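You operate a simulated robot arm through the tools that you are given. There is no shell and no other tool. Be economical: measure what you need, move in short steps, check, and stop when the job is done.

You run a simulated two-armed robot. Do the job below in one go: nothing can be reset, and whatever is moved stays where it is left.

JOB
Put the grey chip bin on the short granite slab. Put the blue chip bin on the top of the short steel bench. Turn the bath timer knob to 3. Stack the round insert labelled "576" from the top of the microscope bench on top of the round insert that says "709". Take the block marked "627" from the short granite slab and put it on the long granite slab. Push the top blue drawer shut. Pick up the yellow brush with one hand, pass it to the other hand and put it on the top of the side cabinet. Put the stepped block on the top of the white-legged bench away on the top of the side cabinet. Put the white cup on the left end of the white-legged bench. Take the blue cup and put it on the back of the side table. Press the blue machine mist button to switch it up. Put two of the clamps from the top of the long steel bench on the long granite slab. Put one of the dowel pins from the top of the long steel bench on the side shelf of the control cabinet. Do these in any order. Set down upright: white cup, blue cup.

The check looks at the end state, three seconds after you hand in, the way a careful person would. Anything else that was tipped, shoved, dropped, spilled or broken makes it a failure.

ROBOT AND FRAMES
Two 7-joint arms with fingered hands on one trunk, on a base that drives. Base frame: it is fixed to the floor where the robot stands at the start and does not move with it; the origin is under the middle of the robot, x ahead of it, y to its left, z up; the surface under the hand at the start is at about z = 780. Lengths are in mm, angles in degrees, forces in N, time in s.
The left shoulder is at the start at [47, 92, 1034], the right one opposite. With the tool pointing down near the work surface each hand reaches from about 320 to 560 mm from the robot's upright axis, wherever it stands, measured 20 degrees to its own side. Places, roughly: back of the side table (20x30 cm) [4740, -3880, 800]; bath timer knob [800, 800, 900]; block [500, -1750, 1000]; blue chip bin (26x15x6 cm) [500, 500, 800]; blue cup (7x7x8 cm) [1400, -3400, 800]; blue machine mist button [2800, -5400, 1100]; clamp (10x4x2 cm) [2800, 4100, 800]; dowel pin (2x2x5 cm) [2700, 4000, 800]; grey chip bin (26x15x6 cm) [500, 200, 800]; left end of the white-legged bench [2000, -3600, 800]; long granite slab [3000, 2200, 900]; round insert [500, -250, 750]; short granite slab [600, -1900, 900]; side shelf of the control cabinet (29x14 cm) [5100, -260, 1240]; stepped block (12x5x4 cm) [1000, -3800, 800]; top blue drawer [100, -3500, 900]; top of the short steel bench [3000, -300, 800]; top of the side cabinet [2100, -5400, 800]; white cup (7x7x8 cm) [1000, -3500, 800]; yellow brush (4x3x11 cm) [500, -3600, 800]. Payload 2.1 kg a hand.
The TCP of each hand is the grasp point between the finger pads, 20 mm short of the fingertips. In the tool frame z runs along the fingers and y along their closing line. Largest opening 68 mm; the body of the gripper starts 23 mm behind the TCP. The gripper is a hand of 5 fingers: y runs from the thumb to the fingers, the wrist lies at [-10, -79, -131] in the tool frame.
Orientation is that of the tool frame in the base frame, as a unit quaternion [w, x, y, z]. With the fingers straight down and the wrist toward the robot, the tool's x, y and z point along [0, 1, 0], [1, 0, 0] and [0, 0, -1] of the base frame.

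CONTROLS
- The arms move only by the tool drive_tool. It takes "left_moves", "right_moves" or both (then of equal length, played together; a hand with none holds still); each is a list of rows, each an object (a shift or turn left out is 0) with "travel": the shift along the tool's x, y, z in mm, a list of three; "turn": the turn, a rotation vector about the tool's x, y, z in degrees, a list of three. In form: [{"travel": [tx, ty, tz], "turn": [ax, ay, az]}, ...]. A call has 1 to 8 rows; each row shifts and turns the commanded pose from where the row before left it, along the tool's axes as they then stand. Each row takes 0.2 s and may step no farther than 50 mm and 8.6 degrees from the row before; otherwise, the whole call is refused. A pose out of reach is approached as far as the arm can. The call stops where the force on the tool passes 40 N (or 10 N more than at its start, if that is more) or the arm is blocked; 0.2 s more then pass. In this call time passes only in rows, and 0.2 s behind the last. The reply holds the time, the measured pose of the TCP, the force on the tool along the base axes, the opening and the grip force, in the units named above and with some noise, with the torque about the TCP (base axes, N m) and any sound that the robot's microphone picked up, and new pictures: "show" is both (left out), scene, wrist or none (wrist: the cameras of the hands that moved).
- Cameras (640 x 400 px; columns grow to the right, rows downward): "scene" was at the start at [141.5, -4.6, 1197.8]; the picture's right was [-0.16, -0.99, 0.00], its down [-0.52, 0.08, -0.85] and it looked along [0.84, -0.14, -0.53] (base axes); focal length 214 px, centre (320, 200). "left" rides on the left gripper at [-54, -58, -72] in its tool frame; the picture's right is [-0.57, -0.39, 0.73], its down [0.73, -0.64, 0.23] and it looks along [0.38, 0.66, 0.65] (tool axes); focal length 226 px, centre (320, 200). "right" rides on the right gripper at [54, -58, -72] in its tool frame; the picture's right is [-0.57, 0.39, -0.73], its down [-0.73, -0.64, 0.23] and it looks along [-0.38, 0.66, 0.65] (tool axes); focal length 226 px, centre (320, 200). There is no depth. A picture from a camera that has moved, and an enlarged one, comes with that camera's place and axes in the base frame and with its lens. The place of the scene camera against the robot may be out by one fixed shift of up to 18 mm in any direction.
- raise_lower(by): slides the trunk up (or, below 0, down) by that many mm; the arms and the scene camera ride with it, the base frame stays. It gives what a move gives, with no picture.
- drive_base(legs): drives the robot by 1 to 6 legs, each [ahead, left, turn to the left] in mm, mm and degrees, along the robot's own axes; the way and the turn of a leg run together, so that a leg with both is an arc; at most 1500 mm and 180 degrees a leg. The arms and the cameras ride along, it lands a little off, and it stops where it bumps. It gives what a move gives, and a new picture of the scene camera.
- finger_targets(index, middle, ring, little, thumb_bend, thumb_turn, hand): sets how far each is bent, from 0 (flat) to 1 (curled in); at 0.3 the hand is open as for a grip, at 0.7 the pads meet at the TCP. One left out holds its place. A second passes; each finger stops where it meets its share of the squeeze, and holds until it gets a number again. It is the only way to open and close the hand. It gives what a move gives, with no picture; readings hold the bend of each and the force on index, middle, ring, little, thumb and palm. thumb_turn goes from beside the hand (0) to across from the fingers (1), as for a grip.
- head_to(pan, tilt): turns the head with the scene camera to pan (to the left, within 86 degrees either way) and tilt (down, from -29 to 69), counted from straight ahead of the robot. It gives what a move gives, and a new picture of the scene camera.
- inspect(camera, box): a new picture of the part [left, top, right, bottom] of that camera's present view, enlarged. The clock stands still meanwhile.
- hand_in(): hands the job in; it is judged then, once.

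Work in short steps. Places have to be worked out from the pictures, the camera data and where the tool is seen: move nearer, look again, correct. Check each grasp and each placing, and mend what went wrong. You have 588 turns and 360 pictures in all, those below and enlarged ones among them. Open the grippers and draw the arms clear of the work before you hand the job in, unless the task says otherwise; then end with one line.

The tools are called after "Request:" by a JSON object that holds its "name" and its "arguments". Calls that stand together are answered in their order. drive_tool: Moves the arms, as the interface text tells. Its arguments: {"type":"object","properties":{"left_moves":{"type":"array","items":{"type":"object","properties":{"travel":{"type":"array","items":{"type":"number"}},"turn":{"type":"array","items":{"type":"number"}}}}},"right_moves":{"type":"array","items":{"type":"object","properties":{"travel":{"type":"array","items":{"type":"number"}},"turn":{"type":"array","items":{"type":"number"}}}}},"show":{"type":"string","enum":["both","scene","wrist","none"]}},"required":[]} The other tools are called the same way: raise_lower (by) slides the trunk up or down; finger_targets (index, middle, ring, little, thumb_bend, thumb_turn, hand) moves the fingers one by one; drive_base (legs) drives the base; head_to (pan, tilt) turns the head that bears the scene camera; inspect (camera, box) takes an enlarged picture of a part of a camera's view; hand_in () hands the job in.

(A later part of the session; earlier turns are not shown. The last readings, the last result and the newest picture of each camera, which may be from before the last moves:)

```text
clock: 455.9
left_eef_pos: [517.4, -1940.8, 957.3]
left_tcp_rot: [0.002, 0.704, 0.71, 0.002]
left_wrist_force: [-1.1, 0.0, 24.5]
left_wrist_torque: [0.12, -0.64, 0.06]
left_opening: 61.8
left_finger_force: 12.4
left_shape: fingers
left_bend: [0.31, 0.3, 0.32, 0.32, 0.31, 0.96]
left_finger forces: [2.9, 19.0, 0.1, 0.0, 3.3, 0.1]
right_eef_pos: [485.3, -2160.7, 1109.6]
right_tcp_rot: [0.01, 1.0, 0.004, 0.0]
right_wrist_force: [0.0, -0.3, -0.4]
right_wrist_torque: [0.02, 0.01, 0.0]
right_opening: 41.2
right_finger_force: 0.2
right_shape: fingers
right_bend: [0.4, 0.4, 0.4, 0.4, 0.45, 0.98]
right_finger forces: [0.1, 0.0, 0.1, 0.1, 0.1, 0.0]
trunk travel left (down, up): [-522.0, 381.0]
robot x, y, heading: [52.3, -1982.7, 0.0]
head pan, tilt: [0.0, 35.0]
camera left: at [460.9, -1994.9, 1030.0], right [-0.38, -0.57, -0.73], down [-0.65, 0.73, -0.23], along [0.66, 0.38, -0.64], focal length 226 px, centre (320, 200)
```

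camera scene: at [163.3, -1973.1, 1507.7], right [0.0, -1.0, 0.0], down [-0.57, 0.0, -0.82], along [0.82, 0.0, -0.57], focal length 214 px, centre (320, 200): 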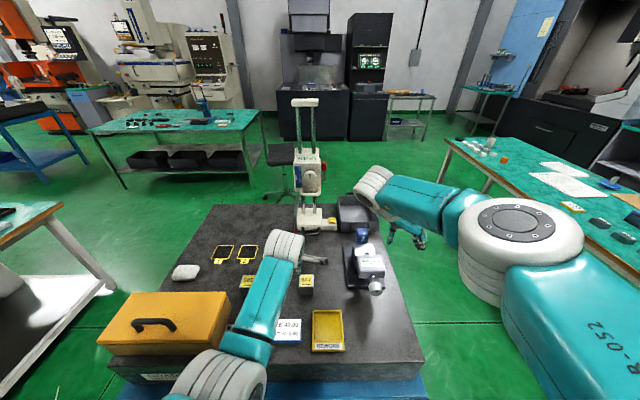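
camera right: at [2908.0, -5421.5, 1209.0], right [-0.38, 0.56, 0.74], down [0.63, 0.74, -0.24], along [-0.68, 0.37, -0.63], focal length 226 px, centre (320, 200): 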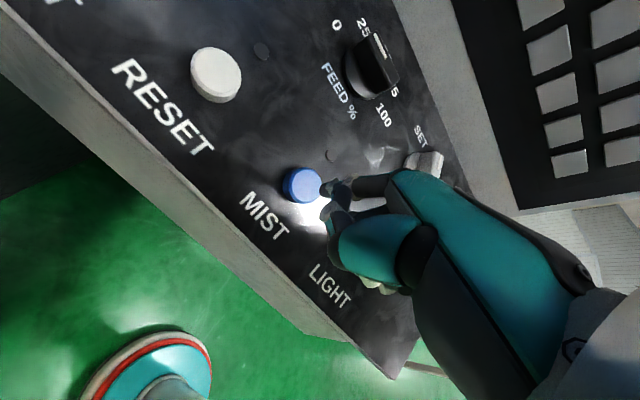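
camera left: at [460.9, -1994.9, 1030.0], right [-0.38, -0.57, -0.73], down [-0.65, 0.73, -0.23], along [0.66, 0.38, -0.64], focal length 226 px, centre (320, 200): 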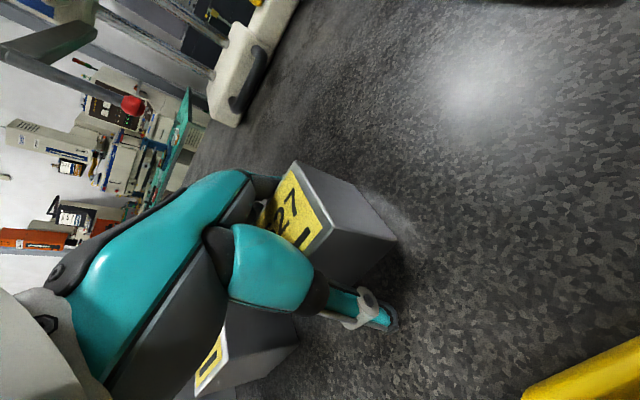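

Middle fingertip touches the slab. Raise 5 and close on the block.

Request:
{"name": "raise_lower", "arguments": {"by": 6}}

Request:
{"name": "finger_targets", "arguments": {"hand": "left", "index": 0.68, "middle": 0.68, "ring": 0.6, "little": 0.5, "thumb_bend": 0.68}}

Request:
{"name": "raise_lower", "arguments": {"by": 100}}

Request:
{"name": "drive_tool", "arguments": {"left_moves": [{"travel": [0, 0, 0]}], "show": "wrist"}}

```text
clock: 456.4
left_eef_pos: [518.6, -1939.2, 959.4]
left_tcp_rot: [-0.002, 0.704, 0.71, 0.0]
left_wrist_force: [-0.9, 0.5, -0.8]
left_wrist_torque: [0.05, -0.02, -0.01]
left_opening: 59.7
left_finger_force: 0.1
left_shape: fingers
left_bend: [0.32, 0.31, 0.32, 0.32, 0.32, 0.96]
left_finger forces: [0.0, 0.3, 0.0, 0.1, 0.3, 0.0]
right_eef_pos: [487.3, -2160.6, 1114.3]
right_tcp_rot: [0.009, 1.0, 0.005, -0.001]
right_wrist_force: [-0.7, 0.0, -0.2]
right_wrist_torque: [0.01, -0.01, 0.03]
right_opening: 42.0
right_finger_force: 0.0
right_shape: fingers
right_bend: [0.4, 0.4, 0.4, 0.4, 0.45, 0.98]
right_finger forces: [0.0, 0.0, 0.0, 0.0, 0.0, 0.0]
trunk travel left (down, up): [-528.0, 375.0]
robot x, y, heading: [54.7, -1983.4, -0.1]
head pan, tilt: [0.0, 35.0]
```

```text
clock: 457.4
left_eef_pos: [519.8, -1938.5, 963.2]
left_tcp_rot: [0.002, 0.704, 0.71, 0.0]
left_wrist_force: [7.2, 0.3, 18.4]
left_wrist_torque: [0.12, -0.65, -0.02]
left_opening: 31.3
left_finger_force: 23.8
left_shape: fingers
left_bend: [0.47, 0.49, 0.6, 0.5, 0.53, 0.99]
left_finger forces: [13.4, 20.6, 0.0, 0.0, 13.8, 0.0]
right_eef_pos: [486.7, -2161.0, 1115.7]
right_tcp_rot: [0.009, 1.0, 0.005, -0.001]
right_wrist_force: [0.6, 0.0, 0.5]
right_wrist_torque: [0.04, 0.04, 0.02]
right_opening: 41.7
right_finger_force: 0.0
right_shape: fingers
right_bend: [0.4, 0.4, 0.4, 0.4, 0.45, 0.98]
right_finger forces: [0.0, 0.0, 0.0, 0.0, 0.0, 0.1]
trunk travel left (down, up): [-528.0, 375.0]
robot x, y, heading: [51.3, -1982.6, 0.2]
head pan, tilt: [0.0, 35.0]
```

```text
clock: 458.8
left_eef_pos: [517.9, -1939.3, 1063.1]
left_tcp_rot: [0.0, 0.703, 0.711, 0.001]
left_wrist_force: [-1.7, -0.7, -2.4]
left_wrist_torque: [0.0, 0.0, -0.04]
left_opening: 31.1
left_finger_force: 16.4
left_shape: fingers
left_bend: [0.5, 0.54, 0.6, 0.5, 0.51, 0.98]
left_finger forces: [10.8, 5.5, 0.1, 0.0, 16.5, 0.0]
right_eef_pos: [486.7, -2160.7, 1214.1]
right_tcp_rot: [0.009, 1.0, 0.006, -0.001]
right_wrist_force: [-0.3, 0.1, -0.2]
right_wrist_torque: [0.01, 0.0, -0.01]
right_opening: 41.6
right_finger_force: 0.1
right_shape: fingers
right_bend: [0.4, 0.4, 0.4, 0.4, 0.45, 0.98]
right_finger forces: [0.0, 0.0, 0.0, 0.1, 0.1, 0.1]
trunk travel left (down, up): [-628.0, 275.0]
robot x, y, heading: [51.5, -1984.9, 0.0]
head pan, tilt: [0.0, 35.0]
```

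```text
clock: 459.2
left_eef_pos: [518.0, -1938.0, 1061.6]
left_tcp_rot: [0.002, 0.704, 0.71, 0.001]
left_wrist_force: [-0.4, -0.1, -1.3]
left_wrist_torque: [0.03, -0.01, 0.01]
left_opening: 31.1
left_finger_force: 16.2
left_shape: fingers
left_bend: [0.5, 0.54, 0.6, 0.5, 0.51, 0.98]
left_finger forces: [10.7, 5.6, 0.0, 0.0, 16.5, 0.0]
right_eef_pos: [487.2, -2160.1, 1215.2]
right_tcp_rot: [0.009, 1.0, 0.005, -0.001]
right_wrist_force: [-0.1, 0.3, 0.6]
right_wrist_torque: [0.0, 0.01, 0.02]
right_opening: 41.6
right_finger_force: 0.1
right_shape: fingers
right_bend: [0.4, 0.4, 0.4, 0.4, 0.45, 0.98]
right_finger forces: [0.1, 0.0, 0.1, 0.0, 0.0, 0.0]
trunk travel left (down, up): [-628.0, 275.0]
robot x, y, heading: [53.1, -1981.2, 0.0]
head pan, tilt: [0.0, 35.0]
camera left: at [461.2, -1994.0, 1135.6], right [-0.38, -0.57, -0.73], down [-0.65, 0.73, -0.23], along [0.66, 0.38, -0.64], focal length 226 px, centre (320, 200)
```

left: 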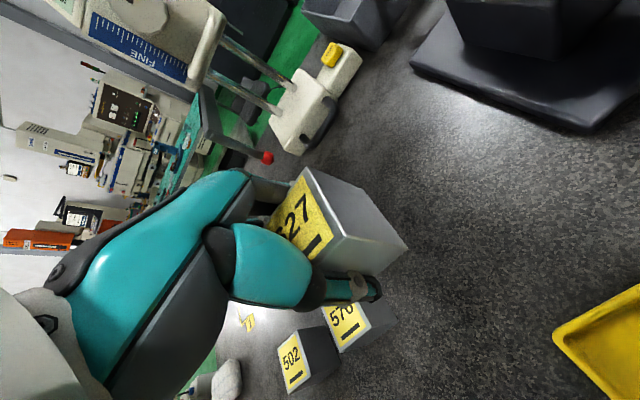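

Block 627 is held in the left hand. On the way north I'll do the bath timer knob with the right hand; I drive to the microscope bench's left part and look.

Request:
{"name": "drive_base", "arguments": {"legs": [[-330, 0, 0], [0, 1450, 0], [0, 1180, 0]]}}

Request:
{"name": "head_to", "arguments": {"pan": 0, "tilt": 35}}

```text
clock: 473.8
left_eef_pos: [209.0, 680.5, 1063.2]
left_tcp_rot: [0.001, 0.712, 0.702, 0.001]
left_wrist_force: [0.0, 0.0, -1.7]
left_wrist_torque: [0.01, -0.02, -0.03]
left_opening: 31.3
left_finger_force: 16.5
left_shape: fingers
left_bend: [0.5, 0.54, 0.6, 0.5, 0.51, 0.98]
left_finger forces: [10.7, 5.4, 0.0, 0.1, 16.6, 0.0]
right_eef_pos: [172.9, 459.8, 1214.9]
right_tcp_rot: [0.008, 1.0, -0.008, -0.001]
right_wrist_force: [0.2, -0.4, 0.2]
right_wrist_torque: [0.01, 0.01, 0.02]
right_opening: 41.9
right_finger_force: 0.1
right_shape: fingers
right_bend: [0.4, 0.4, 0.4, 0.4, 0.45, 0.98]
right_finger forces: [0.1, 0.0, 0.0, 0.0, 0.0, 0.0]
trunk travel left (down, up): [-628.0, 275.0]
robot x, y, heading: [-257.3, 651.2, -1.4]
head pan, tilt: [0.0, 35.0]
camera scene: at [-149.5, 655.5, 1547.8], right [-0.02, -1.0, 0.0], down [-0.57, 0.01, -0.82], along [0.82, -0.02, -0.57], focal length 214 px, centre (320, 200)
```

scene: 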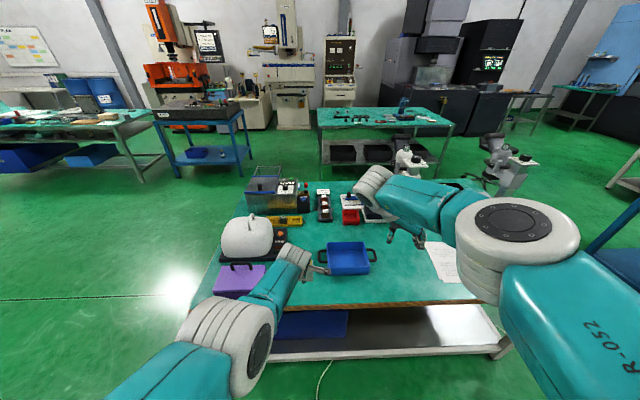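

```text
clock: 474.4
left_eef_pos: [208.1, 680.8, 1063.0]
left_tcp_rot: [0.001, 0.713, 0.701, 0.001]
left_wrist_force: [0.0, 0.5, -1.5]
left_wrist_torque: [0.02, -0.01, -0.03]
left_opening: 31.1
left_finger_force: 16.1
left_shape: fingers
left_bend: [0.5, 0.54, 0.6, 0.5, 0.51, 0.98]
left_finger forces: [10.7, 5.5, 0.0, 0.0, 16.6, 0.0]
right_eef_pos: [172.8, 458.9, 1214.5]
right_tcp_rot: [0.008, 1.0, -0.007, 0.0]
right_wrist_force: [-0.2, -0.3, 0.0]
right_wrist_torque: [-0.04, 0.0, 0.01]
right_opening: 41.7
right_finger_force: 0.1
right_shape: fingers
right_bend: [0.4, 0.4, 0.4, 0.4, 0.45, 0.98]
right_finger forces: [0.0, 0.1, 0.0, 0.0, 0.0, 0.0]
trunk travel left (down, up): [-628.0, 275.0]
robot x, y, heading: [-253.8, 650.8, -1.6]
head pan, tilt: [0.0, 35.0]
camera scene: at [-149.5, 655.2, 1547.8], right [-0.02, -1.0, 0.0], down [-0.57, 0.01, -0.82], along [0.82, -0.02, -0.57], focal length 214 px, centre (320, 200)
```

scene: 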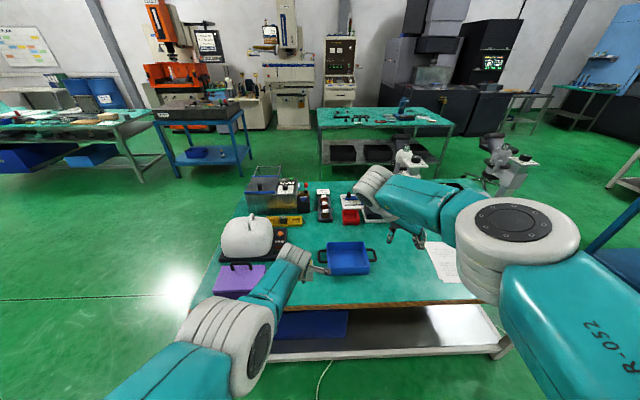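

Request:
{"name": "inspect", "arguments": {"camera": "scene", "box": [200, 150, 360, 260]}}

```text
3.64 times, centred on (280, 205) of scene
camera zoom: at [-149.5, 655.2, 1547.8], right [-0.02, -1.0, 0.0], down [-0.57, 0.01, -0.82], along [0.82, -0.02, -0.57], focal length 780 px, centre (466, 182)
```

zoom: 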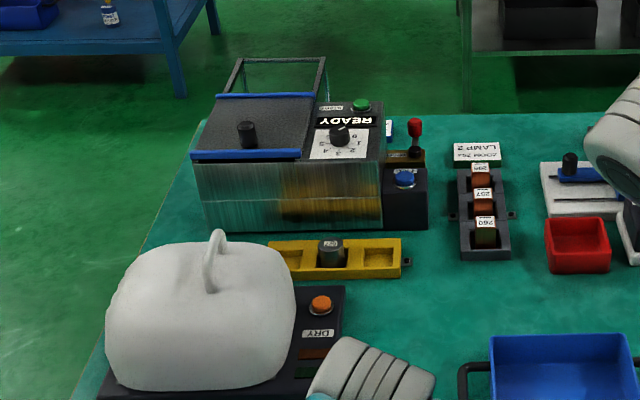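

The timer knob is on top of the ultrasonic bath at ≈(840,815,920), readable from the far side. It's reachable from the bench's left end; I drive there and face it.

Request:
{"name": "drive_base", "arguments": {"legs": [[0, 850, 1.5], [1180, 0, 0], [0, 0, -90], [120, 0, 0]]}}

Request:
{"name": "head_to", "arguments": {"pan": 0, "tilt": 50}}

```text
clock: 489.1
left_eef_pos: [953.8, 897.0, 1062.3]
left_tcp_rot: [0.001, 1.0, -0.003, 0.0]
left_wrist_force: [0.2, 0.4, -1.1]
left_wrist_torque: [0.02, 0.0, 0.0]
left_opening: 30.6
left_finger_force: 15.6
left_shape: fingers
left_bend: [0.5, 0.55, 0.6, 0.5, 0.5, 0.98]
left_finger forces: [10.1, 5.3, 0.0, 0.0, 15.6, 0.0]
right_eef_pos: [731.1, 932.6, 1213.7]
right_tcp_rot: [-0.005, -0.704, 0.71, 0.007]
right_wrist_force: [0.3, 0.0, 0.6]
right_wrist_torque: [-0.03, -0.02, -0.02]
right_opening: 41.5
right_finger_force: 0.1
right_shape: fingers
right_bend: [0.4, 0.4, 0.4, 0.4, 0.45, 0.98]
right_finger forces: [0.0, 0.1, 0.0, 0.0, 0.0, 0.0]
trunk travel left (down, up): [-628.0, 275.0]
robot x, y, heading: [913.3, 1357.9, -91.3]
head pan, tilt: [0.0, 35.0]
camera scene: at [921.3, 1269.0, 1547.7], right [-1.0, 0.02, 0.0], down [0.01, 0.57, -0.82], along [-0.02, -0.82, -0.57], focal length 214 px, centre (320, 200)
```

scene: 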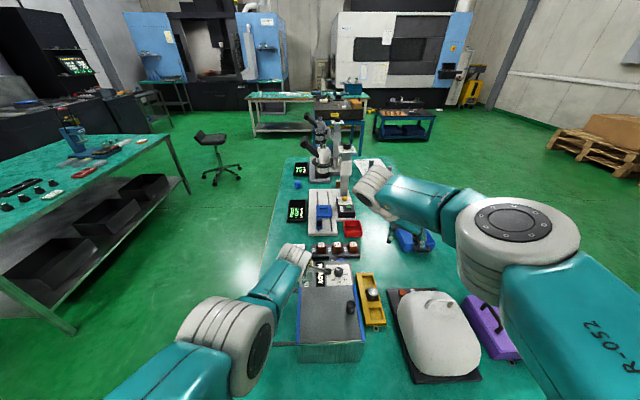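

```text
clock: 489.8
left_eef_pos: [953.4, 899.1, 1062.8]
left_tcp_rot: [0.001, 1.0, -0.003, 0.001]
left_wrist_force: [0.5, -0.3, -2.1]
left_wrist_torque: [-0.01, -0.01, 0.02]
left_opening: 30.8
left_finger_force: 15.0
left_shape: fingers
left_bend: [0.5, 0.55, 0.6, 0.5, 0.5, 0.98]
left_finger forces: [10.2, 5.3, 0.0, 0.0, 15.7, 0.1]
right_eef_pos: [732.2, 932.8, 1213.2]
right_tcp_rot: [-0.005, -0.704, 0.71, 0.007]
right_wrist_force: [0.0, 1.4, -0.2]
right_wrist_torque: [-0.01, -0.03, 0.0]
right_opening: 41.6
right_finger_force: 0.1
right_shape: fingers
right_bend: [0.4, 0.4, 0.4, 0.4, 0.45, 0.98]
right_finger forces: [0.0, 0.1, 0.0, 0.0, 0.1, 0.0]
trunk travel left (down, up): [-628.0, 275.0]
robot x, y, heading: [915.7, 1362.2, -91.0]
head pan, tilt: [0.0, 50.0]
camera scene: at [921.5, 1281.3, 1526.1], right [-1.0, 0.02, 0.0], down [0.01, 0.77, -0.64], along [-0.01, -0.64, -0.77], focal length 214 px, centre (320, 200)
```

scene: 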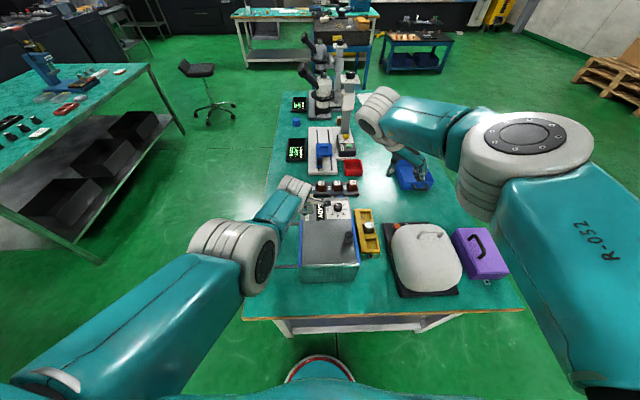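

Knob ≈(855,823). I raise and shift the left hand (with the block) away, advance ~90 mm and lower the trunk for the right hand.

Request:
{"name": "drive_tool", "arguments": {"left_moves": [{"travel": [25, -10, -40]}, {"travel": [25, -10, -40]}, {"travel": [25, -10, -40]}, {"travel": [25, -10, -30]}], "right_moves": [{"travel": [0, -30, 0]}, {"travel": [0, -30, 0]}, {"travel": [0, -30, 0]}, {"travel": [0, -10, 0]}], "show": "none"}}

Request:
{"name": "raise_lower", "arguments": {"by": -150}}

Request:
{"name": "drive_base", "arguments": {"legs": [[85, 0, 1]]}}

Request:
{"name": "drive_tool", "arguments": {"right_moves": [{"travel": [0, 0, 0]}], "show": "wrist"}}

```text
clock: 490.8
left_eef_pos: [1055.0, 934.9, 1214.8]
left_tcp_rot: [0.001, 1.0, -0.005, -0.001]
left_wrist_force: [0.6, 0.1, -2.2]
left_wrist_torque: [0.02, -0.01, 0.01]
left_opening: 30.4
left_finger_force: 14.2
left_shape: fingers
left_bend: [0.51, 0.55, 0.6, 0.5, 0.48, 0.98]
left_finger forces: [9.6, 5.1, 0.0, 0.0, 14.7, 0.0]
right_eef_pos: [822.8, 936.2, 1214.7]
right_tcp_rot: [-0.005, -0.704, 0.71, 0.007]
right_wrist_force: [-0.7, -0.6, 0.2]
right_wrist_torque: [0.02, -0.02, 0.02]
right_opening: 41.6
right_finger_force: 0.1
right_shape: fingers
right_bend: [0.4, 0.4, 0.4, 0.4, 0.45, 0.98]
right_finger forces: [0.1, 0.1, 0.0, 0.1, 0.0, 0.0]
right hand out of reach, approached as far as the arm can: row 3
trunk travel left (down, up): [-628.0, 275.0]
robot x, y, heading: [917.9, 1364.6, -91.0]
head pan, tilt: [0.0, 50.0]
```

```text
clock: 492.6
left_eef_pos: [1053.9, 937.5, 1064.6]
left_tcp_rot: [0.001, 1.0, -0.004, -0.001]
left_wrist_force: [-0.4, 0.2, -1.4]
left_wrist_torque: [0.0, 0.01, 0.01]
left_opening: 30.4
left_finger_force: 14.5
left_shape: fingers
left_bend: [0.51, 0.55, 0.6, 0.5, 0.48, 0.98]
left_finger forces: [9.6, 5.1, 0.0, 0.0, 14.6, 0.0]
right_eef_pos: [822.0, 933.7, 1064.5]
right_tcp_rot: [-0.006, -0.704, 0.71, 0.008]
right_wrist_force: [0.0, -0.7, -0.3]
right_wrist_torque: [0.02, -0.01, 0.04]
right_opening: 41.6
right_finger_force: 0.1
right_shape: fingers
right_bend: [0.4, 0.4, 0.4, 0.4, 0.45, 0.98]
right_finger forces: [0.0, 0.0, 0.0, 0.1, 0.0, 0.1]
trunk travel left (down, up): [-478.0, 425.0]
robot x, y, heading: [919.5, 1360.5, -91.2]
head pan, tilt: [0.0, 50.0]
```

```text
clock: 493.7
left_eef_pos: [1061.2, 852.1, 1062.8]
left_tcp_rot: [0.001, 1.0, 0.005, 0.0]
left_wrist_force: [0.1, -0.6, -2.2]
left_wrist_torque: [-0.02, 0.0, -0.02]
left_opening: 30.2
left_finger_force: 14.6
left_shape: fingers
left_bend: [0.51, 0.55, 0.6, 0.5, 0.48, 0.98]
left_finger forces: [9.5, 5.0, 0.1, 0.0, 14.5, 0.0]
right_eef_pos: [830.0, 842.8, 1063.0]
right_tcp_rot: [0.005, 0.711, -0.703, -0.007]
right_wrist_force: [-0.5, -0.9, 0.1]
right_wrist_torque: [0.03, -0.02, -0.02]
right_opening: 41.6
right_finger_force: 0.1
right_shape: fingers
right_bend: [0.4, 0.4, 0.4, 0.4, 0.45, 0.98]
right_finger forces: [0.1, 0.0, 0.0, 0.0, 0.0, 0.1]
trunk travel left (down, up): [-478.0, 425.0]
robot x, y, heading: [916.0, 1277.8, -90.0]
head pan, tilt: [0.0, 50.0]
camera scene: at [922.7, 1184.3, 1375.7], right [-1.0, 0.0, 0.0], down [0.0, 0.77, -0.64], along [0.0, -0.64, -0.77], focal length 214 px, centre (320, 200)
```

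scene: 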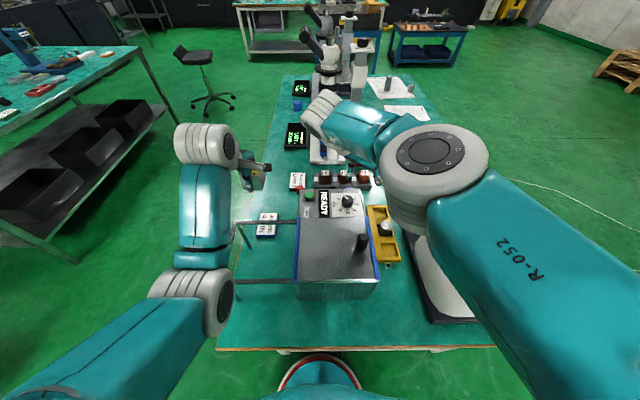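

```text
clock: 494.1
left_eef_pos: [1061.5, 850.2, 1062.9]
left_tcp_rot: [0.001, 1.0, 0.005, 0.0]
left_wrist_force: [-0.4, -0.2, -2.2]
left_wrist_torque: [0.0, -0.02, 0.0]
left_opening: 30.4
left_finger_force: 14.7
left_shape: fingers
left_bend: [0.51, 0.55, 0.6, 0.5, 0.48, 0.98]
left_finger forces: [9.5, 5.0, 0.1, 0.0, 14.6, 0.0]
right_eef_pos: [829.4, 843.9, 1064.2]
right_tcp_rot: [0.005, 0.711, -0.703, -0.006]
right_wrist_force: [0.1, 0.7, -0.2]
right_wrist_torque: [-0.03, -0.02, 0.04]
right_opening: 41.7
right_finger_force: 0.0
right_shape: fingers
right_bend: [0.4, 0.4, 0.4, 0.4, 0.45, 0.98]
right_finger forces: [0.0, 0.0, 0.1, 0.0, 0.0, 0.0]
trunk travel left (down, up): [-478.0, 425.0]
robot x, y, heading: [914.0, 1271.0, -89.8]
head pan, tilt: [0.0, 50.0]
camera right: at [889.9, 790.6, 1134.2], right [-0.38, 0.56, 0.74], down [0.63, 0.74, -0.24], along [-0.68, 0.37, -0.63], focal length 226 px, centre (320, 200)
```

right: 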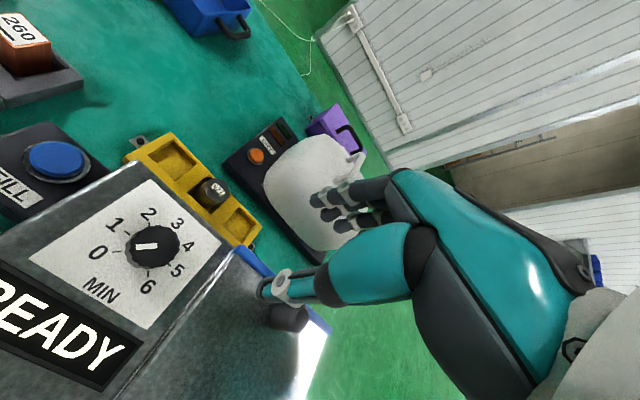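

Request:
{"name": "inspect", "arguments": {"camera": "right", "box": [60, 180, 240, 320]}}

```text
2.86 times, centred on (150, 250) of right
camera zoom: at [889.9, 790.6, 1134.2], right [-0.38, 0.56, 0.74], down [0.63, 0.74, -0.24], along [-0.68, 0.37, -0.63], focal length 646 px, centre (806, 57)
```

zoom: 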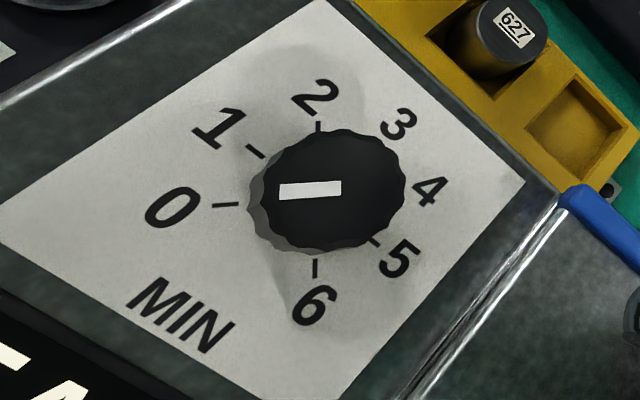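

Dial 0–6 MIN, pointer at 0, 45° per step: I need 135° clockwise (seen from above). Knob ≈(840,810,top 910). I yaw the right hand back to wrist-toward-robot for the turning strokes, ring/little curled.

Request:
{"name": "finger_targets", "arguments": {"hand": "right", "index": 0.32, "middle": 0.32, "ring": 1.0, "little": 1.0, "thumb_bend": 0.32}}

Request:
{"name": "drive_tool", "arguments": {"right_moves": [{"turn": [0, 0, -8.5]}, {"turn": [0, 0, -8.5]}, {"turn": [0, 0, -8.5]}, {"turn": [0, 0, -8.5]}, {"turn": [0, 0, -8.5]}, {"turn": [0, 0, -8.5]}, {"turn": [0, 0, -8.5]}, {"turn": [0, 0, -8.5]}], "show": "none"}}

Request:
{"name": "drive_tool", "arguments": {"right_moves": [{"travel": [0, 0, 20], "turn": [0, 0, -8.5]}, {"travel": [0, 0, 20], "turn": [0, 0, -8.5]}, {"travel": [0, 0, 20], "turn": [0, 0, -8.5]}, {"turn": [0, 0, -8.5]}, {"turn": [0, 0, -8.5]}], "show": "wrist"}}

```text
clock: 495.1
left_eef_pos: [1060.9, 851.6, 1062.8]
left_tcp_rot: [0.002, 1.0, 0.005, 0.0]
left_wrist_force: [0.2, 1.0, -0.6]
left_wrist_torque: [0.02, 0.03, -0.03]
left_opening: 30.0
left_finger_force: 14.5
left_shape: fingers
left_bend: [0.51, 0.55, 0.6, 0.5, 0.48, 0.98]
left_finger forces: [9.6, 4.9, 0.1, 0.1, 14.5, 0.0]
right_eef_pos: [829.3, 844.3, 1064.4]
right_tcp_rot: [0.006, 0.711, -0.704, -0.007]
right_wrist_force: [-0.6, -1.1, -0.1]
right_wrist_torque: [-0.01, -0.02, 0.0]
right_opening: 59.0
right_finger_force: 0.1
right_shape: fingers
right_bend: [0.32, 0.32, 1.0, 1.0, 0.32, 0.96]
right_finger forces: [0.1, 0.0, 0.1, 0.1, 0.0, 0.1]
trunk travel left (down, up): [-478.0, 425.0]
robot x, y, heading: [920.3, 1272.6, -89.9]
head pan, tilt: [0.0, 50.0]
```

```text
clock: 496.9
left_eef_pos: [1061.4, 852.6, 1063.1]
left_tcp_rot: [0.002, 1.0, 0.006, 0.0]
left_wrist_force: [-0.3, -0.3, -1.9]
left_wrist_torque: [0.02, -0.06, 0.01]
left_opening: 30.3
left_finger_force: 15.3
left_shape: fingers
left_bend: [0.51, 0.55, 0.6, 0.5, 0.48, 0.98]
left_finger forces: [9.5, 5.0, 0.0, 0.0, 14.6, 0.0]
right_eef_pos: [828.7, 845.0, 1064.3]
right_tcp_rot: [0.001, 0.983, -0.184, -0.009]
right_wrist_force: [0.6, -0.6, -0.3]
right_wrist_torque: [0.01, 0.05, 0.05]
right_opening: 59.1
right_finger_force: 0.0
right_shape: fingers
right_bend: [0.32, 0.32, 1.0, 1.0, 0.32, 0.96]
right_finger forces: [0.1, 0.0, 0.0, 0.0, 0.1, 0.0]
trunk travel left (down, up): [-478.0, 425.0]
robot x, y, heading: [916.7, 1274.3, -89.7]
head pan, tilt: [0.0, 50.0]
```

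```text
clock: 498.1
left_eef_pos: [1062.1, 850.9, 1063.3]
left_tcp_rot: [0.001, 1.0, 0.005, 0.0]
left_wrist_force: [-0.2, 0.0, -2.0]
left_wrist_torque: [-0.01, 0.01, 0.03]
left_opening: 30.2
left_finger_force: 14.4
left_shape: fingers
left_bend: [0.51, 0.55, 0.6, 0.5, 0.48, 0.98]
left_finger forces: [9.5, 4.9, 0.0, 0.1, 14.6, 0.0]
right_eef_pos: [828.3, 844.4, 1002.8]
right_tcp_rot: [-0.002, 0.983, 0.185, -0.009]
right_wrist_force: [0.4, 0.1, -0.5]
right_wrist_torque: [0.01, -0.01, 0.0]
right_opening: 59.2
right_finger_force: 0.0
right_shape: fingers
right_bend: [0.32, 0.32, 1.0, 1.0, 0.32, 0.96]
right_finger forces: [0.0, 0.0, 0.0, 0.0, 0.1, 0.0]
trunk travel left (down, up): [-478.0, 425.0]
robot x, y, heading: [919.8, 1274.4, -89.8]
head pan, tilt: [0.0, 50.0]
camera right: at [859.0, 919.1, 1074.7], right [-0.38, -0.57, 0.73], down [-0.92, 0.33, -0.21], along [-0.12, -0.75, -0.65], focal length 226 px, centre (320, 200)
```

right: 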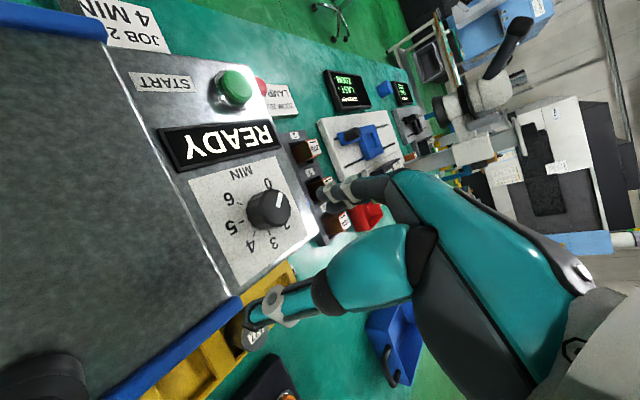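

Knob refined to (844,808), top z≈920. I move over it and check.

Request:
{"name": "drive_tool", "arguments": {"right_moves": [{"travel": [1, 20, 15]}, {"travel": [1, 19, 25]}], "show": "wrist"}}

```text
clock: 498.7
left_eef_pos: [1061.6, 851.0, 1063.3]
left_tcp_rot: [0.001, 1.0, 0.006, -0.001]
left_wrist_force: [0.0, 0.0, -2.0]
left_wrist_torque: [0.0, -0.02, 0.0]
left_opening: 30.2
left_finger_force: 14.3
left_shape: fingers
left_bend: [0.51, 0.55, 0.6, 0.5, 0.48, 0.98]
left_finger forces: [9.5, 5.0, 0.0, 0.0, 14.6, 0.0]
right_eef_pos: [844.5, 807.6, 963.7]
right_tcp_rot: [-0.002, 0.983, 0.182, -0.009]
right_wrist_force: [0.5, -0.4, -0.1]
right_wrist_torque: [-0.03, 0.02, -0.01]
right_opening: 59.3
right_finger_force: 0.0
right_shape: fingers
right_bend: [0.32, 0.32, 1.0, 1.0, 0.32, 0.96]
right_finger forces: [0.0, 0.0, 0.0, 0.0, 0.1, 0.0]
trunk travel left (down, up): [-478.0, 425.0]
robot x, y, heading: [915.5, 1273.2, -89.9]
head pan, tilt: [0.0, 50.0]
camera right: at [875.2, 882.2, 1034.0], right [-0.38, -0.57, 0.73], down [-0.92, 0.33, -0.21], along [-0.12, -0.75, -0.65], focal length 226 px, centre (320, 200)
```

right: 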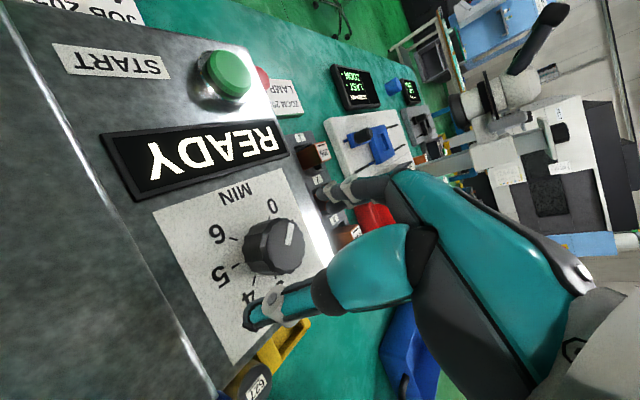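

Request:
{"name": "drive_tool", "arguments": {"right_moves": [{"travel": [-1.5, 3.7, 18]}, {"travel": [0, 0, 17]}], "show": "wrist"}}

```text
clock: 499.3
left_eef_pos: [1062.1, 853.5, 1064.5]
left_tcp_rot: [0.002, 1.0, 0.005, -0.001]
left_wrist_force: [0.0, -0.5, -2.3]
left_wrist_torque: [0.02, 0.02, 0.01]
left_opening: 30.4
left_finger_force: 14.2
left_shape: fingers
left_bend: [0.51, 0.55, 0.6, 0.5, 0.47, 0.98]
left_finger forces: [9.6, 5.1, 0.1, 0.0, 14.6, 0.0]
right_eef_pos: [844.0, 804.4, 932.2]
right_tcp_rot: [0.003, 0.983, 0.182, -0.007]
right_wrist_force: [-0.5, -1.3, 42.4]
right_wrist_torque: [-0.48, -0.08, -0.08]
right_opening: 60.9
right_finger_force: 20.7
right_shape: fingers
right_bend: [0.31, 0.3, 1.0, 1.0, 0.32, 0.97]
right_finger forces: [4.2, 22.9, 0.1, 0.0, 15.0, 0.1]
trunk travel left (down, up): [-478.0, 425.0]
robot x, y, heading: [917.3, 1272.6, -90.0]
head pan, tilt: [0.0, 50.0]
camera right: at [875.1, 879.8, 1002.6], right [-0.38, -0.56, 0.74], down [-0.92, 0.33, -0.22], along [-0.12, -0.76, -0.64], focal length 226 px, centre (320, 200)
```

right: 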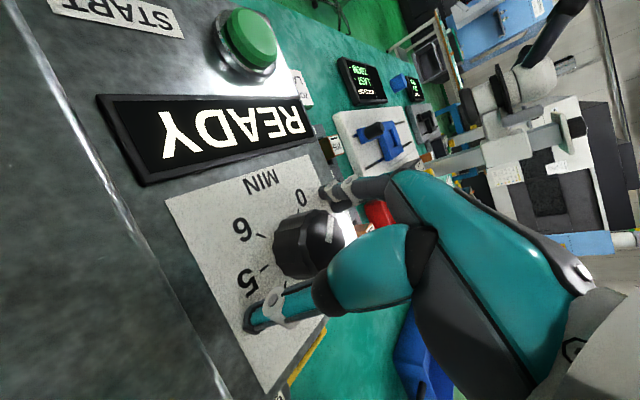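

Fingertips reached the panel, straddling the knob. Raise 4 mm and grip.

Request:
{"name": "drive_tool", "arguments": {"right_moves": [{"travel": [0, 0, -5]}], "show": "none"}}

Request:
{"name": "finger_targets", "arguments": {"hand": "right", "index": 0.6, "middle": 0.6, "thumb_bend": 0.6}}

```text
clock: 499.7
left_eef_pos: [1062.2, 853.1, 1063.3]
left_tcp_rot: [0.003, 1.0, 0.005, -0.001]
left_wrist_force: [0.1, 0.3, -1.5]
left_wrist_torque: [-0.01, 0.0, 0.01]
left_opening: 30.5
left_finger_force: 15.2
left_shape: fingers
left_bend: [0.51, 0.55, 0.6, 0.5, 0.47, 0.98]
left_finger forces: [9.4, 4.8, 0.0, 0.1, 14.6, 0.0]
right_eef_pos: [843.2, 806.5, 933.6]
right_tcp_rot: [-0.001, 0.983, 0.183, -0.008]
right_wrist_force: [-0.6, -0.9, 21.7]
right_wrist_torque: [-0.64, -0.09, -0.05]
right_opening: 60.1
right_finger_force: 10.3
right_shape: fingers
right_bend: [0.3, 0.3, 1.0, 1.0, 0.34, 0.97]
right_finger forces: [1.5, 16.6, 0.0, 0.1, 3.5, 0.1]
trunk travel left (down, up): [-478.0, 425.0]
robot x, y, heading: [918.4, 1274.3, -90.2]
head pan, tilt: [0.0, 50.0]
```

```text
clock: 500.5
left_eef_pos: [1061.5, 854.0, 1063.5]
left_tcp_rot: [0.002, 1.0, 0.005, 0.0]
left_wrist_force: [-0.4, -0.2, -1.1]
left_wrist_torque: [0.0, -0.01, -0.01]
left_opening: 30.0
left_finger_force: 14.3
left_shape: fingers
left_bend: [0.51, 0.55, 0.6, 0.5, 0.47, 0.98]
left_finger forces: [9.6, 5.0, 0.1, 0.0, 14.6, 0.0]
right_eef_pos: [845.1, 804.1, 935.5]
right_tcp_rot: [0.004, 0.983, 0.184, -0.006]
right_wrist_force: [0.8, -1.0, 25.3]
right_wrist_torque: [-0.76, -0.31, 0.01]
right_opening: 31.0
right_finger_force: 15.0
right_shape: fingers
right_bend: [0.49, 0.37, 1.0, 1.0, 0.48, 0.99]
right_finger forces: [14.2, 10.5, 0.0, 0.0, 5.2, 0.0]
trunk travel left (down, up): [-478.0, 425.0]
robot x, y, heading: [916.5, 1272.3, -89.7]
head pan, tilt: [0.0, 50.0]
stopped (right hand): the force on the tool passed its limit at 41 N (the readings are from after the stop); the commanded pose is now the measured one
```

Fingers press on the panel while curling; raise 6 mm and re-close.

Request:
{"name": "drive_tool", "arguments": {"right_moves": [{"travel": [0, 0, -7]}], "show": "none"}}

Request:
{"name": "finger_targets", "arguments": {"hand": "right", "index": 0.65, "middle": 0.65, "thumb_bend": 0.65}}

Request:
{"name": "inspect", "arguments": {"camera": "right", "box": [150, 130, 410, 330]}}

```text
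clock: 500.9
left_eef_pos: [1061.6, 850.4, 1062.2]
left_tcp_rot: [0.001, 1.0, 0.005, 0.0]
left_wrist_force: [-0.1, 0.3, -0.9]
left_wrist_torque: [0.0, -0.03, 0.04]
left_opening: 30.1
left_finger_force: 14.7
left_shape: fingers
left_bend: [0.51, 0.55, 0.6, 0.5, 0.47, 0.98]
left_finger forces: [9.4, 4.9, 0.1, 0.0, 14.6, 0.1]
right_eef_pos: [843.0, 805.5, 938.3]
right_tcp_rot: [-0.003, 0.983, 0.183, -0.009]
right_wrist_force: [-0.8, 1.8, -3.6]
right_wrist_torque: [-0.04, 0.0, -0.01]
right_opening: 22.3
right_finger_force: 2.5
right_shape: fingers
right_bend: [0.56, 0.47, 1.0, 1.0, 0.52, 0.98]
right_finger forces: [1.4, 0.1, 0.1, 0.0, 3.3, 0.0]
trunk travel left (down, up): [-478.0, 425.0]
robot x, y, heading: [917.4, 1274.9, -89.8]
head pan, tilt: [0.0, 50.0]
```

```text
clock: 501.9
left_eef_pos: [1061.0, 852.2, 1062.9]
left_tcp_rot: [0.001, 1.0, 0.005, -0.001]
left_wrist_force: [-0.3, 0.6, -2.2]
left_wrist_torque: [0.01, -0.04, 0.0]
left_opening: 30.6
left_finger_force: 14.5
left_shape: fingers
left_bend: [0.51, 0.55, 0.6, 0.5, 0.47, 0.98]
left_finger forces: [9.4, 4.9, 0.1, 0.1, 14.6, 0.0]
right_eef_pos: [843.1, 805.6, 939.7]
right_tcp_rot: [-0.001, 0.983, 0.183, -0.008]
right_wrist_force: [-0.8, 3.1, -5.8]
right_wrist_torque: [0.0, -0.04, 0.0]
right_opening: 21.3
right_finger_force: 4.7
right_shape: fingers
right_bend: [0.58, 0.62, 1.0, 1.0, 0.51, 0.98]
right_finger forces: [2.5, 1.1, 0.1, 0.0, 6.3, 0.0]
trunk travel left (down, up): [-478.0, 425.0]
robot x, y, heading: [914.8, 1271.5, -89.7]
head pan, tilt: [0.0, 50.0]
```

```text
2.00 times, centred on (280, 230) of right
camera zoom: at [874.4, 879.7, 1011.4], right [-0.38, -0.56, 0.73], down [-0.92, 0.33, -0.22], along [-0.12, -0.76, -0.64], focal length 452 px, centre (400, 140)
```

zoom: 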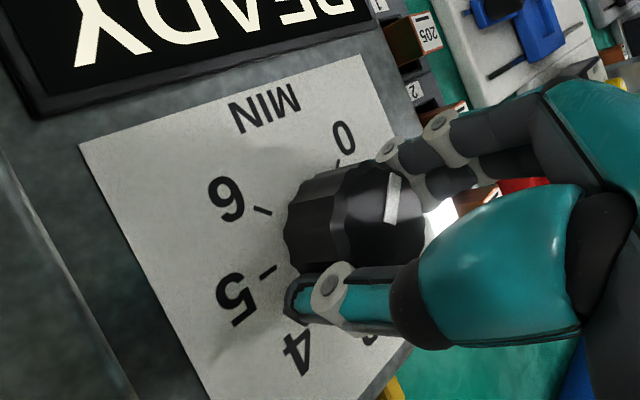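

Knob gripped. I rotate clockwise (tool z +) 64° first and check.

Request:
{"name": "drive_tool", "arguments": {"right_moves": [{"turn": [0, 0, 8]}, {"turn": [0, 0, 8]}, {"turn": [0, 0, 8]}, {"turn": [0, 0, 8]}, {"turn": [0, 0, 8]}, {"turn": [0, 0, 8]}, {"turn": [0, 0, 8]}, {"turn": [0, 0, 8]}], "show": "wrist"}}

```text
clock: 503.7
left_eef_pos: [1062.0, 852.4, 1063.9]
left_tcp_rot: [0.001, 1.0, 0.005, 0.0]
left_wrist_force: [0.2, 0.2, -2.1]
left_wrist_torque: [0.0, -0.01, 0.0]
left_opening: 30.1
left_finger_force: 14.9
left_shape: fingers
left_bend: [0.51, 0.55, 0.6, 0.5, 0.47, 0.98]
left_finger forces: [9.6, 4.9, 0.1, 0.0, 14.6, 0.0]
right_eef_pos: [836.9, 813.6, 942.3]
right_tcp_rot: [0.004, 0.931, -0.366, -0.005]
right_wrist_force: [2.0, -1.0, -1.2]
right_wrist_torque: [0.02, -0.05, 0.0]
right_opening: 19.4
right_finger_force: 2.4
right_shape: fingers
right_bend: [0.57, 0.65, 1.0, 1.0, 0.54, 0.98]
right_finger forces: [2.6, 0.0, 0.0, 0.0, 3.3, 0.0]
right hand out of reach, approached as far as the arm can: row 8
trunk travel left (down, up): [-478.0, 425.0]
robot x, y, heading: [919.9, 1277.8, -89.9]
head pan, tilt: [0.0, 50.0]
camera right: at [918.1, 820.3, 1011.9], right [-0.67, 0.1, 0.74], down [-0.1, 0.97, -0.23], along [-0.74, -0.23, -0.64], focal length 226 px, centre (320, 200)
```

right: 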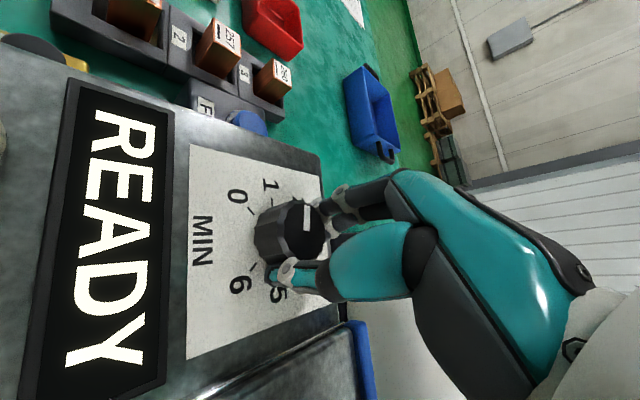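

Request:
{"name": "inspect", "arguments": {"camera": "right", "box": [200, 150, 380, 320]}}

```text
2.35 times, centred on (290, 235) of right
camera zoom: at [918.1, 820.3, 1011.9], right [-0.67, 0.1, 0.74], down [-0.1, 0.97, -0.23], along [-0.74, -0.23, -0.64], focal length 532 px, centre (391, 118)
```

zoom: 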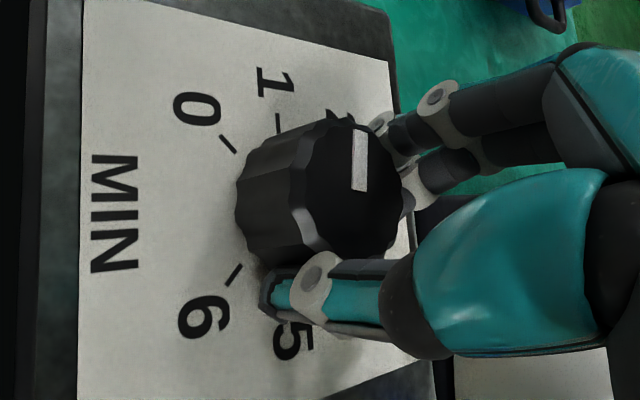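

Pointer is near 1. I release, rotate back, re-grip harder and turn again.

Request:
{"name": "finger_targets", "arguments": {"hand": "right", "index": 0.33, "middle": 0.33, "thumb_bend": 0.33}}

Request:
{"name": "drive_tool", "arguments": {"right_moves": [{"turn": [0, 0, -8.5]}, {"turn": [0, 0, -8.5]}, {"turn": [0, 0, -8.5]}, {"turn": [0, 0, -8.5]}, {"turn": [0, 0, -8.5]}, {"turn": [0, 0, -8.5]}, {"turn": [0, 0, -8.5]}, {"turn": [0, 0, -8.5]}], "show": "wrist"}}

```text
clock: 504.7
left_eef_pos: [1060.8, 851.8, 1063.2]
left_tcp_rot: [0.001, 1.0, 0.005, 0.0]
left_wrist_force: [-0.1, -0.1, -1.2]
left_wrist_torque: [0.0, 0.02, 0.01]
left_opening: 30.2
left_finger_force: 14.4
left_shape: fingers
left_bend: [0.51, 0.55, 0.6, 0.5, 0.47, 0.98]
left_finger forces: [9.6, 4.9, 0.0, 0.1, 14.6, 0.0]
right_eef_pos: [836.7, 814.8, 941.3]
right_tcp_rot: [0.003, 0.931, -0.365, -0.006]
right_wrist_force: [1.6, 0.3, 0.4]
right_wrist_torque: [0.0, 0.02, 0.0]
right_opening: 57.2
right_finger_force: 0.1
right_shape: fingers
right_bend: [0.33, 0.33, 1.0, 1.0, 0.33, 0.96]
right_finger forces: [0.1, 0.1, 0.0, 0.0, 0.0, 0.0]
trunk travel left (down, up): [-478.0, 425.0]
robot x, y, heading: [918.6, 1274.6, -90.0]
head pan, tilt: [0.0, 50.0]
```

```text
clock: 506.5
left_eef_pos: [1062.1, 852.2, 1062.3]
left_tcp_rot: [0.0, 1.0, 0.005, 0.0]
left_wrist_force: [0.5, 1.2, -1.0]
left_wrist_torque: [-0.02, -0.01, -0.01]
left_opening: 30.1
left_finger_force: 14.8
left_shape: fingers
left_bend: [0.51, 0.55, 0.6, 0.5, 0.47, 0.98]
left_finger forces: [9.5, 4.9, 0.0, 0.1, 14.5, 0.0]
right_eef_pos: [836.4, 813.6, 940.9]
right_tcp_rot: [0.0, 0.976, 0.217, -0.006]
right_wrist_force: [0.6, -0.8, -0.5]
right_wrist_torque: [-0.02, 0.01, -0.03]
right_opening: 57.6
right_finger_force: 0.0
right_shape: fingers
right_bend: [0.33, 0.33, 1.0, 1.0, 0.33, 0.96]
right_finger forces: [0.0, 0.0, 0.0, 0.0, 0.0, 0.0]
trunk travel left (down, up): [-478.0, 425.0]
robot x, y, heading: [915.8, 1269.8, -89.9]
head pan, tilt: [0.0, 50.0]
camera right: at [862.8, 890.6, 1012.6], right [-0.34, -0.59, 0.73], down [-0.94, 0.27, -0.22], along [-0.07, -0.76, -0.64], focal length 226 px, centre (320, 200)
```

right: 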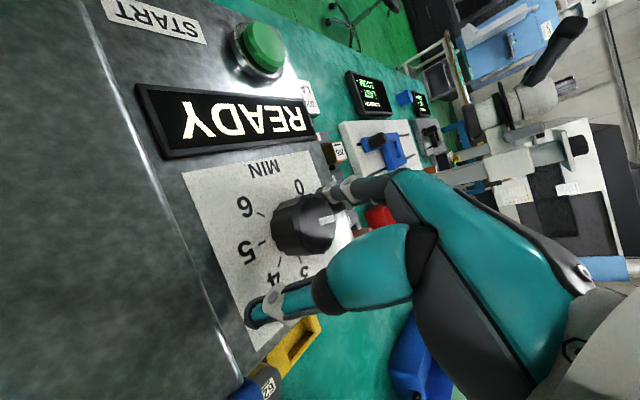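

Request:
{"name": "drive_tool", "arguments": {"right_moves": [{"travel": [3.9, 9.5, 2]}], "show": "none"}}

Request:
{"name": "inspect", "arguments": {"camera": "right", "box": [200, 130, 400, 300]}}

```text
clock: 506.9
left_eef_pos: [1062.4, 852.7, 1062.8]
left_tcp_rot: [0.001, 1.0, 0.005, 0.0]
left_wrist_force: [-1.5, 0.3, -1.3]
left_wrist_torque: [0.02, 0.02, 0.04]
left_opening: 30.5
left_finger_force: 13.6
left_shape: fingers
left_bend: [0.51, 0.55, 0.6, 0.5, 0.47, 0.98]
left_finger forces: [9.4, 5.0, 0.0, 0.0, 14.6, 0.0]
right_eef_pos: [843.7, 806.9, 938.7]
right_tcp_rot: [-0.001, 0.976, 0.217, -0.008]
right_wrist_force: [0.3, -0.3, 1.2]
right_wrist_torque: [0.0, 0.0, -0.01]
right_opening: 57.6
right_finger_force: 0.0
right_shape: fingers
right_bend: [0.33, 0.33, 1.0, 1.0, 0.33, 0.96]
right_finger forces: [0.0, 0.1, 0.1, 0.1, 0.1, 0.1]
trunk travel left (down, up): [-478.0, 425.0]
robot x, y, heading: [919.2, 1274.8, -89.9]
head pan, tilt: [0.0, 50.0]
```

```text
2.35 times, centred on (300, 215) of right
camera zoom: at [870.0, 883.3, 1010.4], right [-0.34, -0.59, 0.73], down [-0.94, 0.27, -0.22], along [-0.07, -0.76, -0.64], focal length 532 px, centre (367, 165)
```

zoom: 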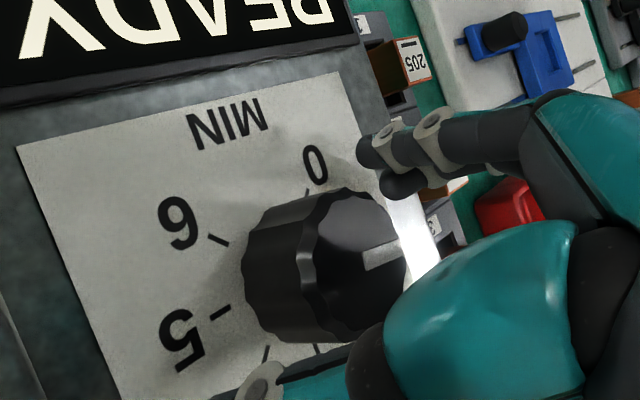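

Pointer direction is at 1 exactly. Now grip harder and turn 90° more.

Request:
{"name": "finger_targets", "arguments": {"hand": "right", "index": 0.8, "middle": 0.8, "thumb_bend": 0.8}}

Request:
{"name": "drive_tool", "arguments": {"right_moves": [{"turn": [0, 0, 8.4]}, {"turn": [0, 0, 8.4]}, {"turn": [0, 0, 8.4]}, {"turn": [0, 0, 8.4]}, {"turn": [0, 0, 8.4]}, {"turn": [0, 0, 8.4]}, {"turn": [0, 0, 8.4]}, {"turn": [0, 0, 8.4]}], "show": "wrist"}}

Request:
{"name": "inspect", "arguments": {"camera": "right", "box": [200, 150, 380, 320]}}

```text
clock: 507.9
left_eef_pos: [1060.4, 851.7, 1062.1]
left_tcp_rot: [0.001, 1.0, 0.005, 0.001]
left_wrist_force: [-0.4, -0.2, -1.3]
left_wrist_torque: [0.01, 0.02, 0.03]
left_opening: 30.4
left_finger_force: 14.3
left_shape: fingers
left_bend: [0.51, 0.55, 0.6, 0.5, 0.47, 0.98]
left_finger forces: [9.5, 5.0, 0.0, 0.1, 14.6, 0.0]
right_eef_pos: [843.3, 805.8, 939.8]
right_tcp_rot: [-0.001, 0.976, 0.217, -0.008]
right_wrist_force: [-0.2, -5.9, -4.0]
right_wrist_torque: [-0.11, 0.0, 0.0]
right_opening: 19.6
right_finger_force: 13.2
right_shape: fingers
right_bend: [0.54, 0.61, 1.0, 1.0, 0.52, 0.99]
right_finger forces: [8.1, 8.4, 0.0, 0.0, 9.8, 0.1]
trunk travel left (down, up): [-478.0, 425.0]
robot x, y, heading: [914.9, 1272.5, -90.0]
head pan, tilt: [0.0, 50.0]
```

```text
clock: 509.7
left_eef_pos: [1060.6, 850.2, 1062.5]
left_tcp_rot: [0.001, 1.0, 0.005, 0.0]
left_wrist_force: [-0.6, 0.5, -0.9]
left_wrist_torque: [0.02, -0.02, -0.01]
left_opening: 30.6
left_finger_force: 14.5
left_shape: fingers
left_bend: [0.51, 0.55, 0.6, 0.5, 0.47, 0.98]
left_finger forces: [9.5, 4.9, 0.0, 0.0, 14.6, 0.0]
right_eef_pos: [841.5, 811.8, 939.9]
right_tcp_rot: [0.003, 0.933, -0.36, -0.007]
right_wrist_force: [-4.2, -7.8, -1.3]
right_wrist_torque: [-0.09, 0.02, -0.02]
right_opening: 19.3
right_finger_force: 11.4
right_shape: fingers
right_bend: [0.51, 0.61, 1.0, 1.0, 0.53, 0.97]
right_finger forces: [9.3, 6.4, 0.0, 0.0, 7.5, 0.0]
right hand out of reach, approached as far as the arm can: row 8
trunk travel left (down, up): [-478.0, 425.0]
robot x, y, heading: [917.9, 1273.7, -89.8]
head pan, tilt: [0.0, 50.0]
camera right: at [921.9, 818.8, 1009.4], right [-0.67, 0.09, 0.74], down [-0.12, 0.97, -0.23], along [-0.73, -0.24, -0.64], focal length 226 px, centre (320, 200)
```

right: 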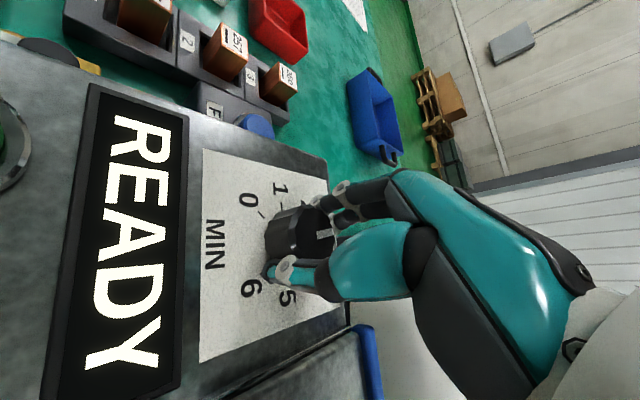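

```text
2.35 times, centred on (290, 235) of right
camera zoom: at [921.9, 818.8, 1009.4], right [-0.67, 0.09, 0.74], down [-0.12, 0.97, -0.23], along [-0.73, -0.24, -0.64], focal length 532 px, centre (391, 118)
```

zoom: 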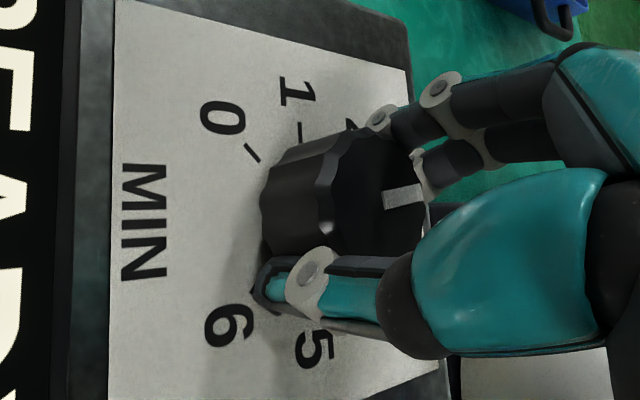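

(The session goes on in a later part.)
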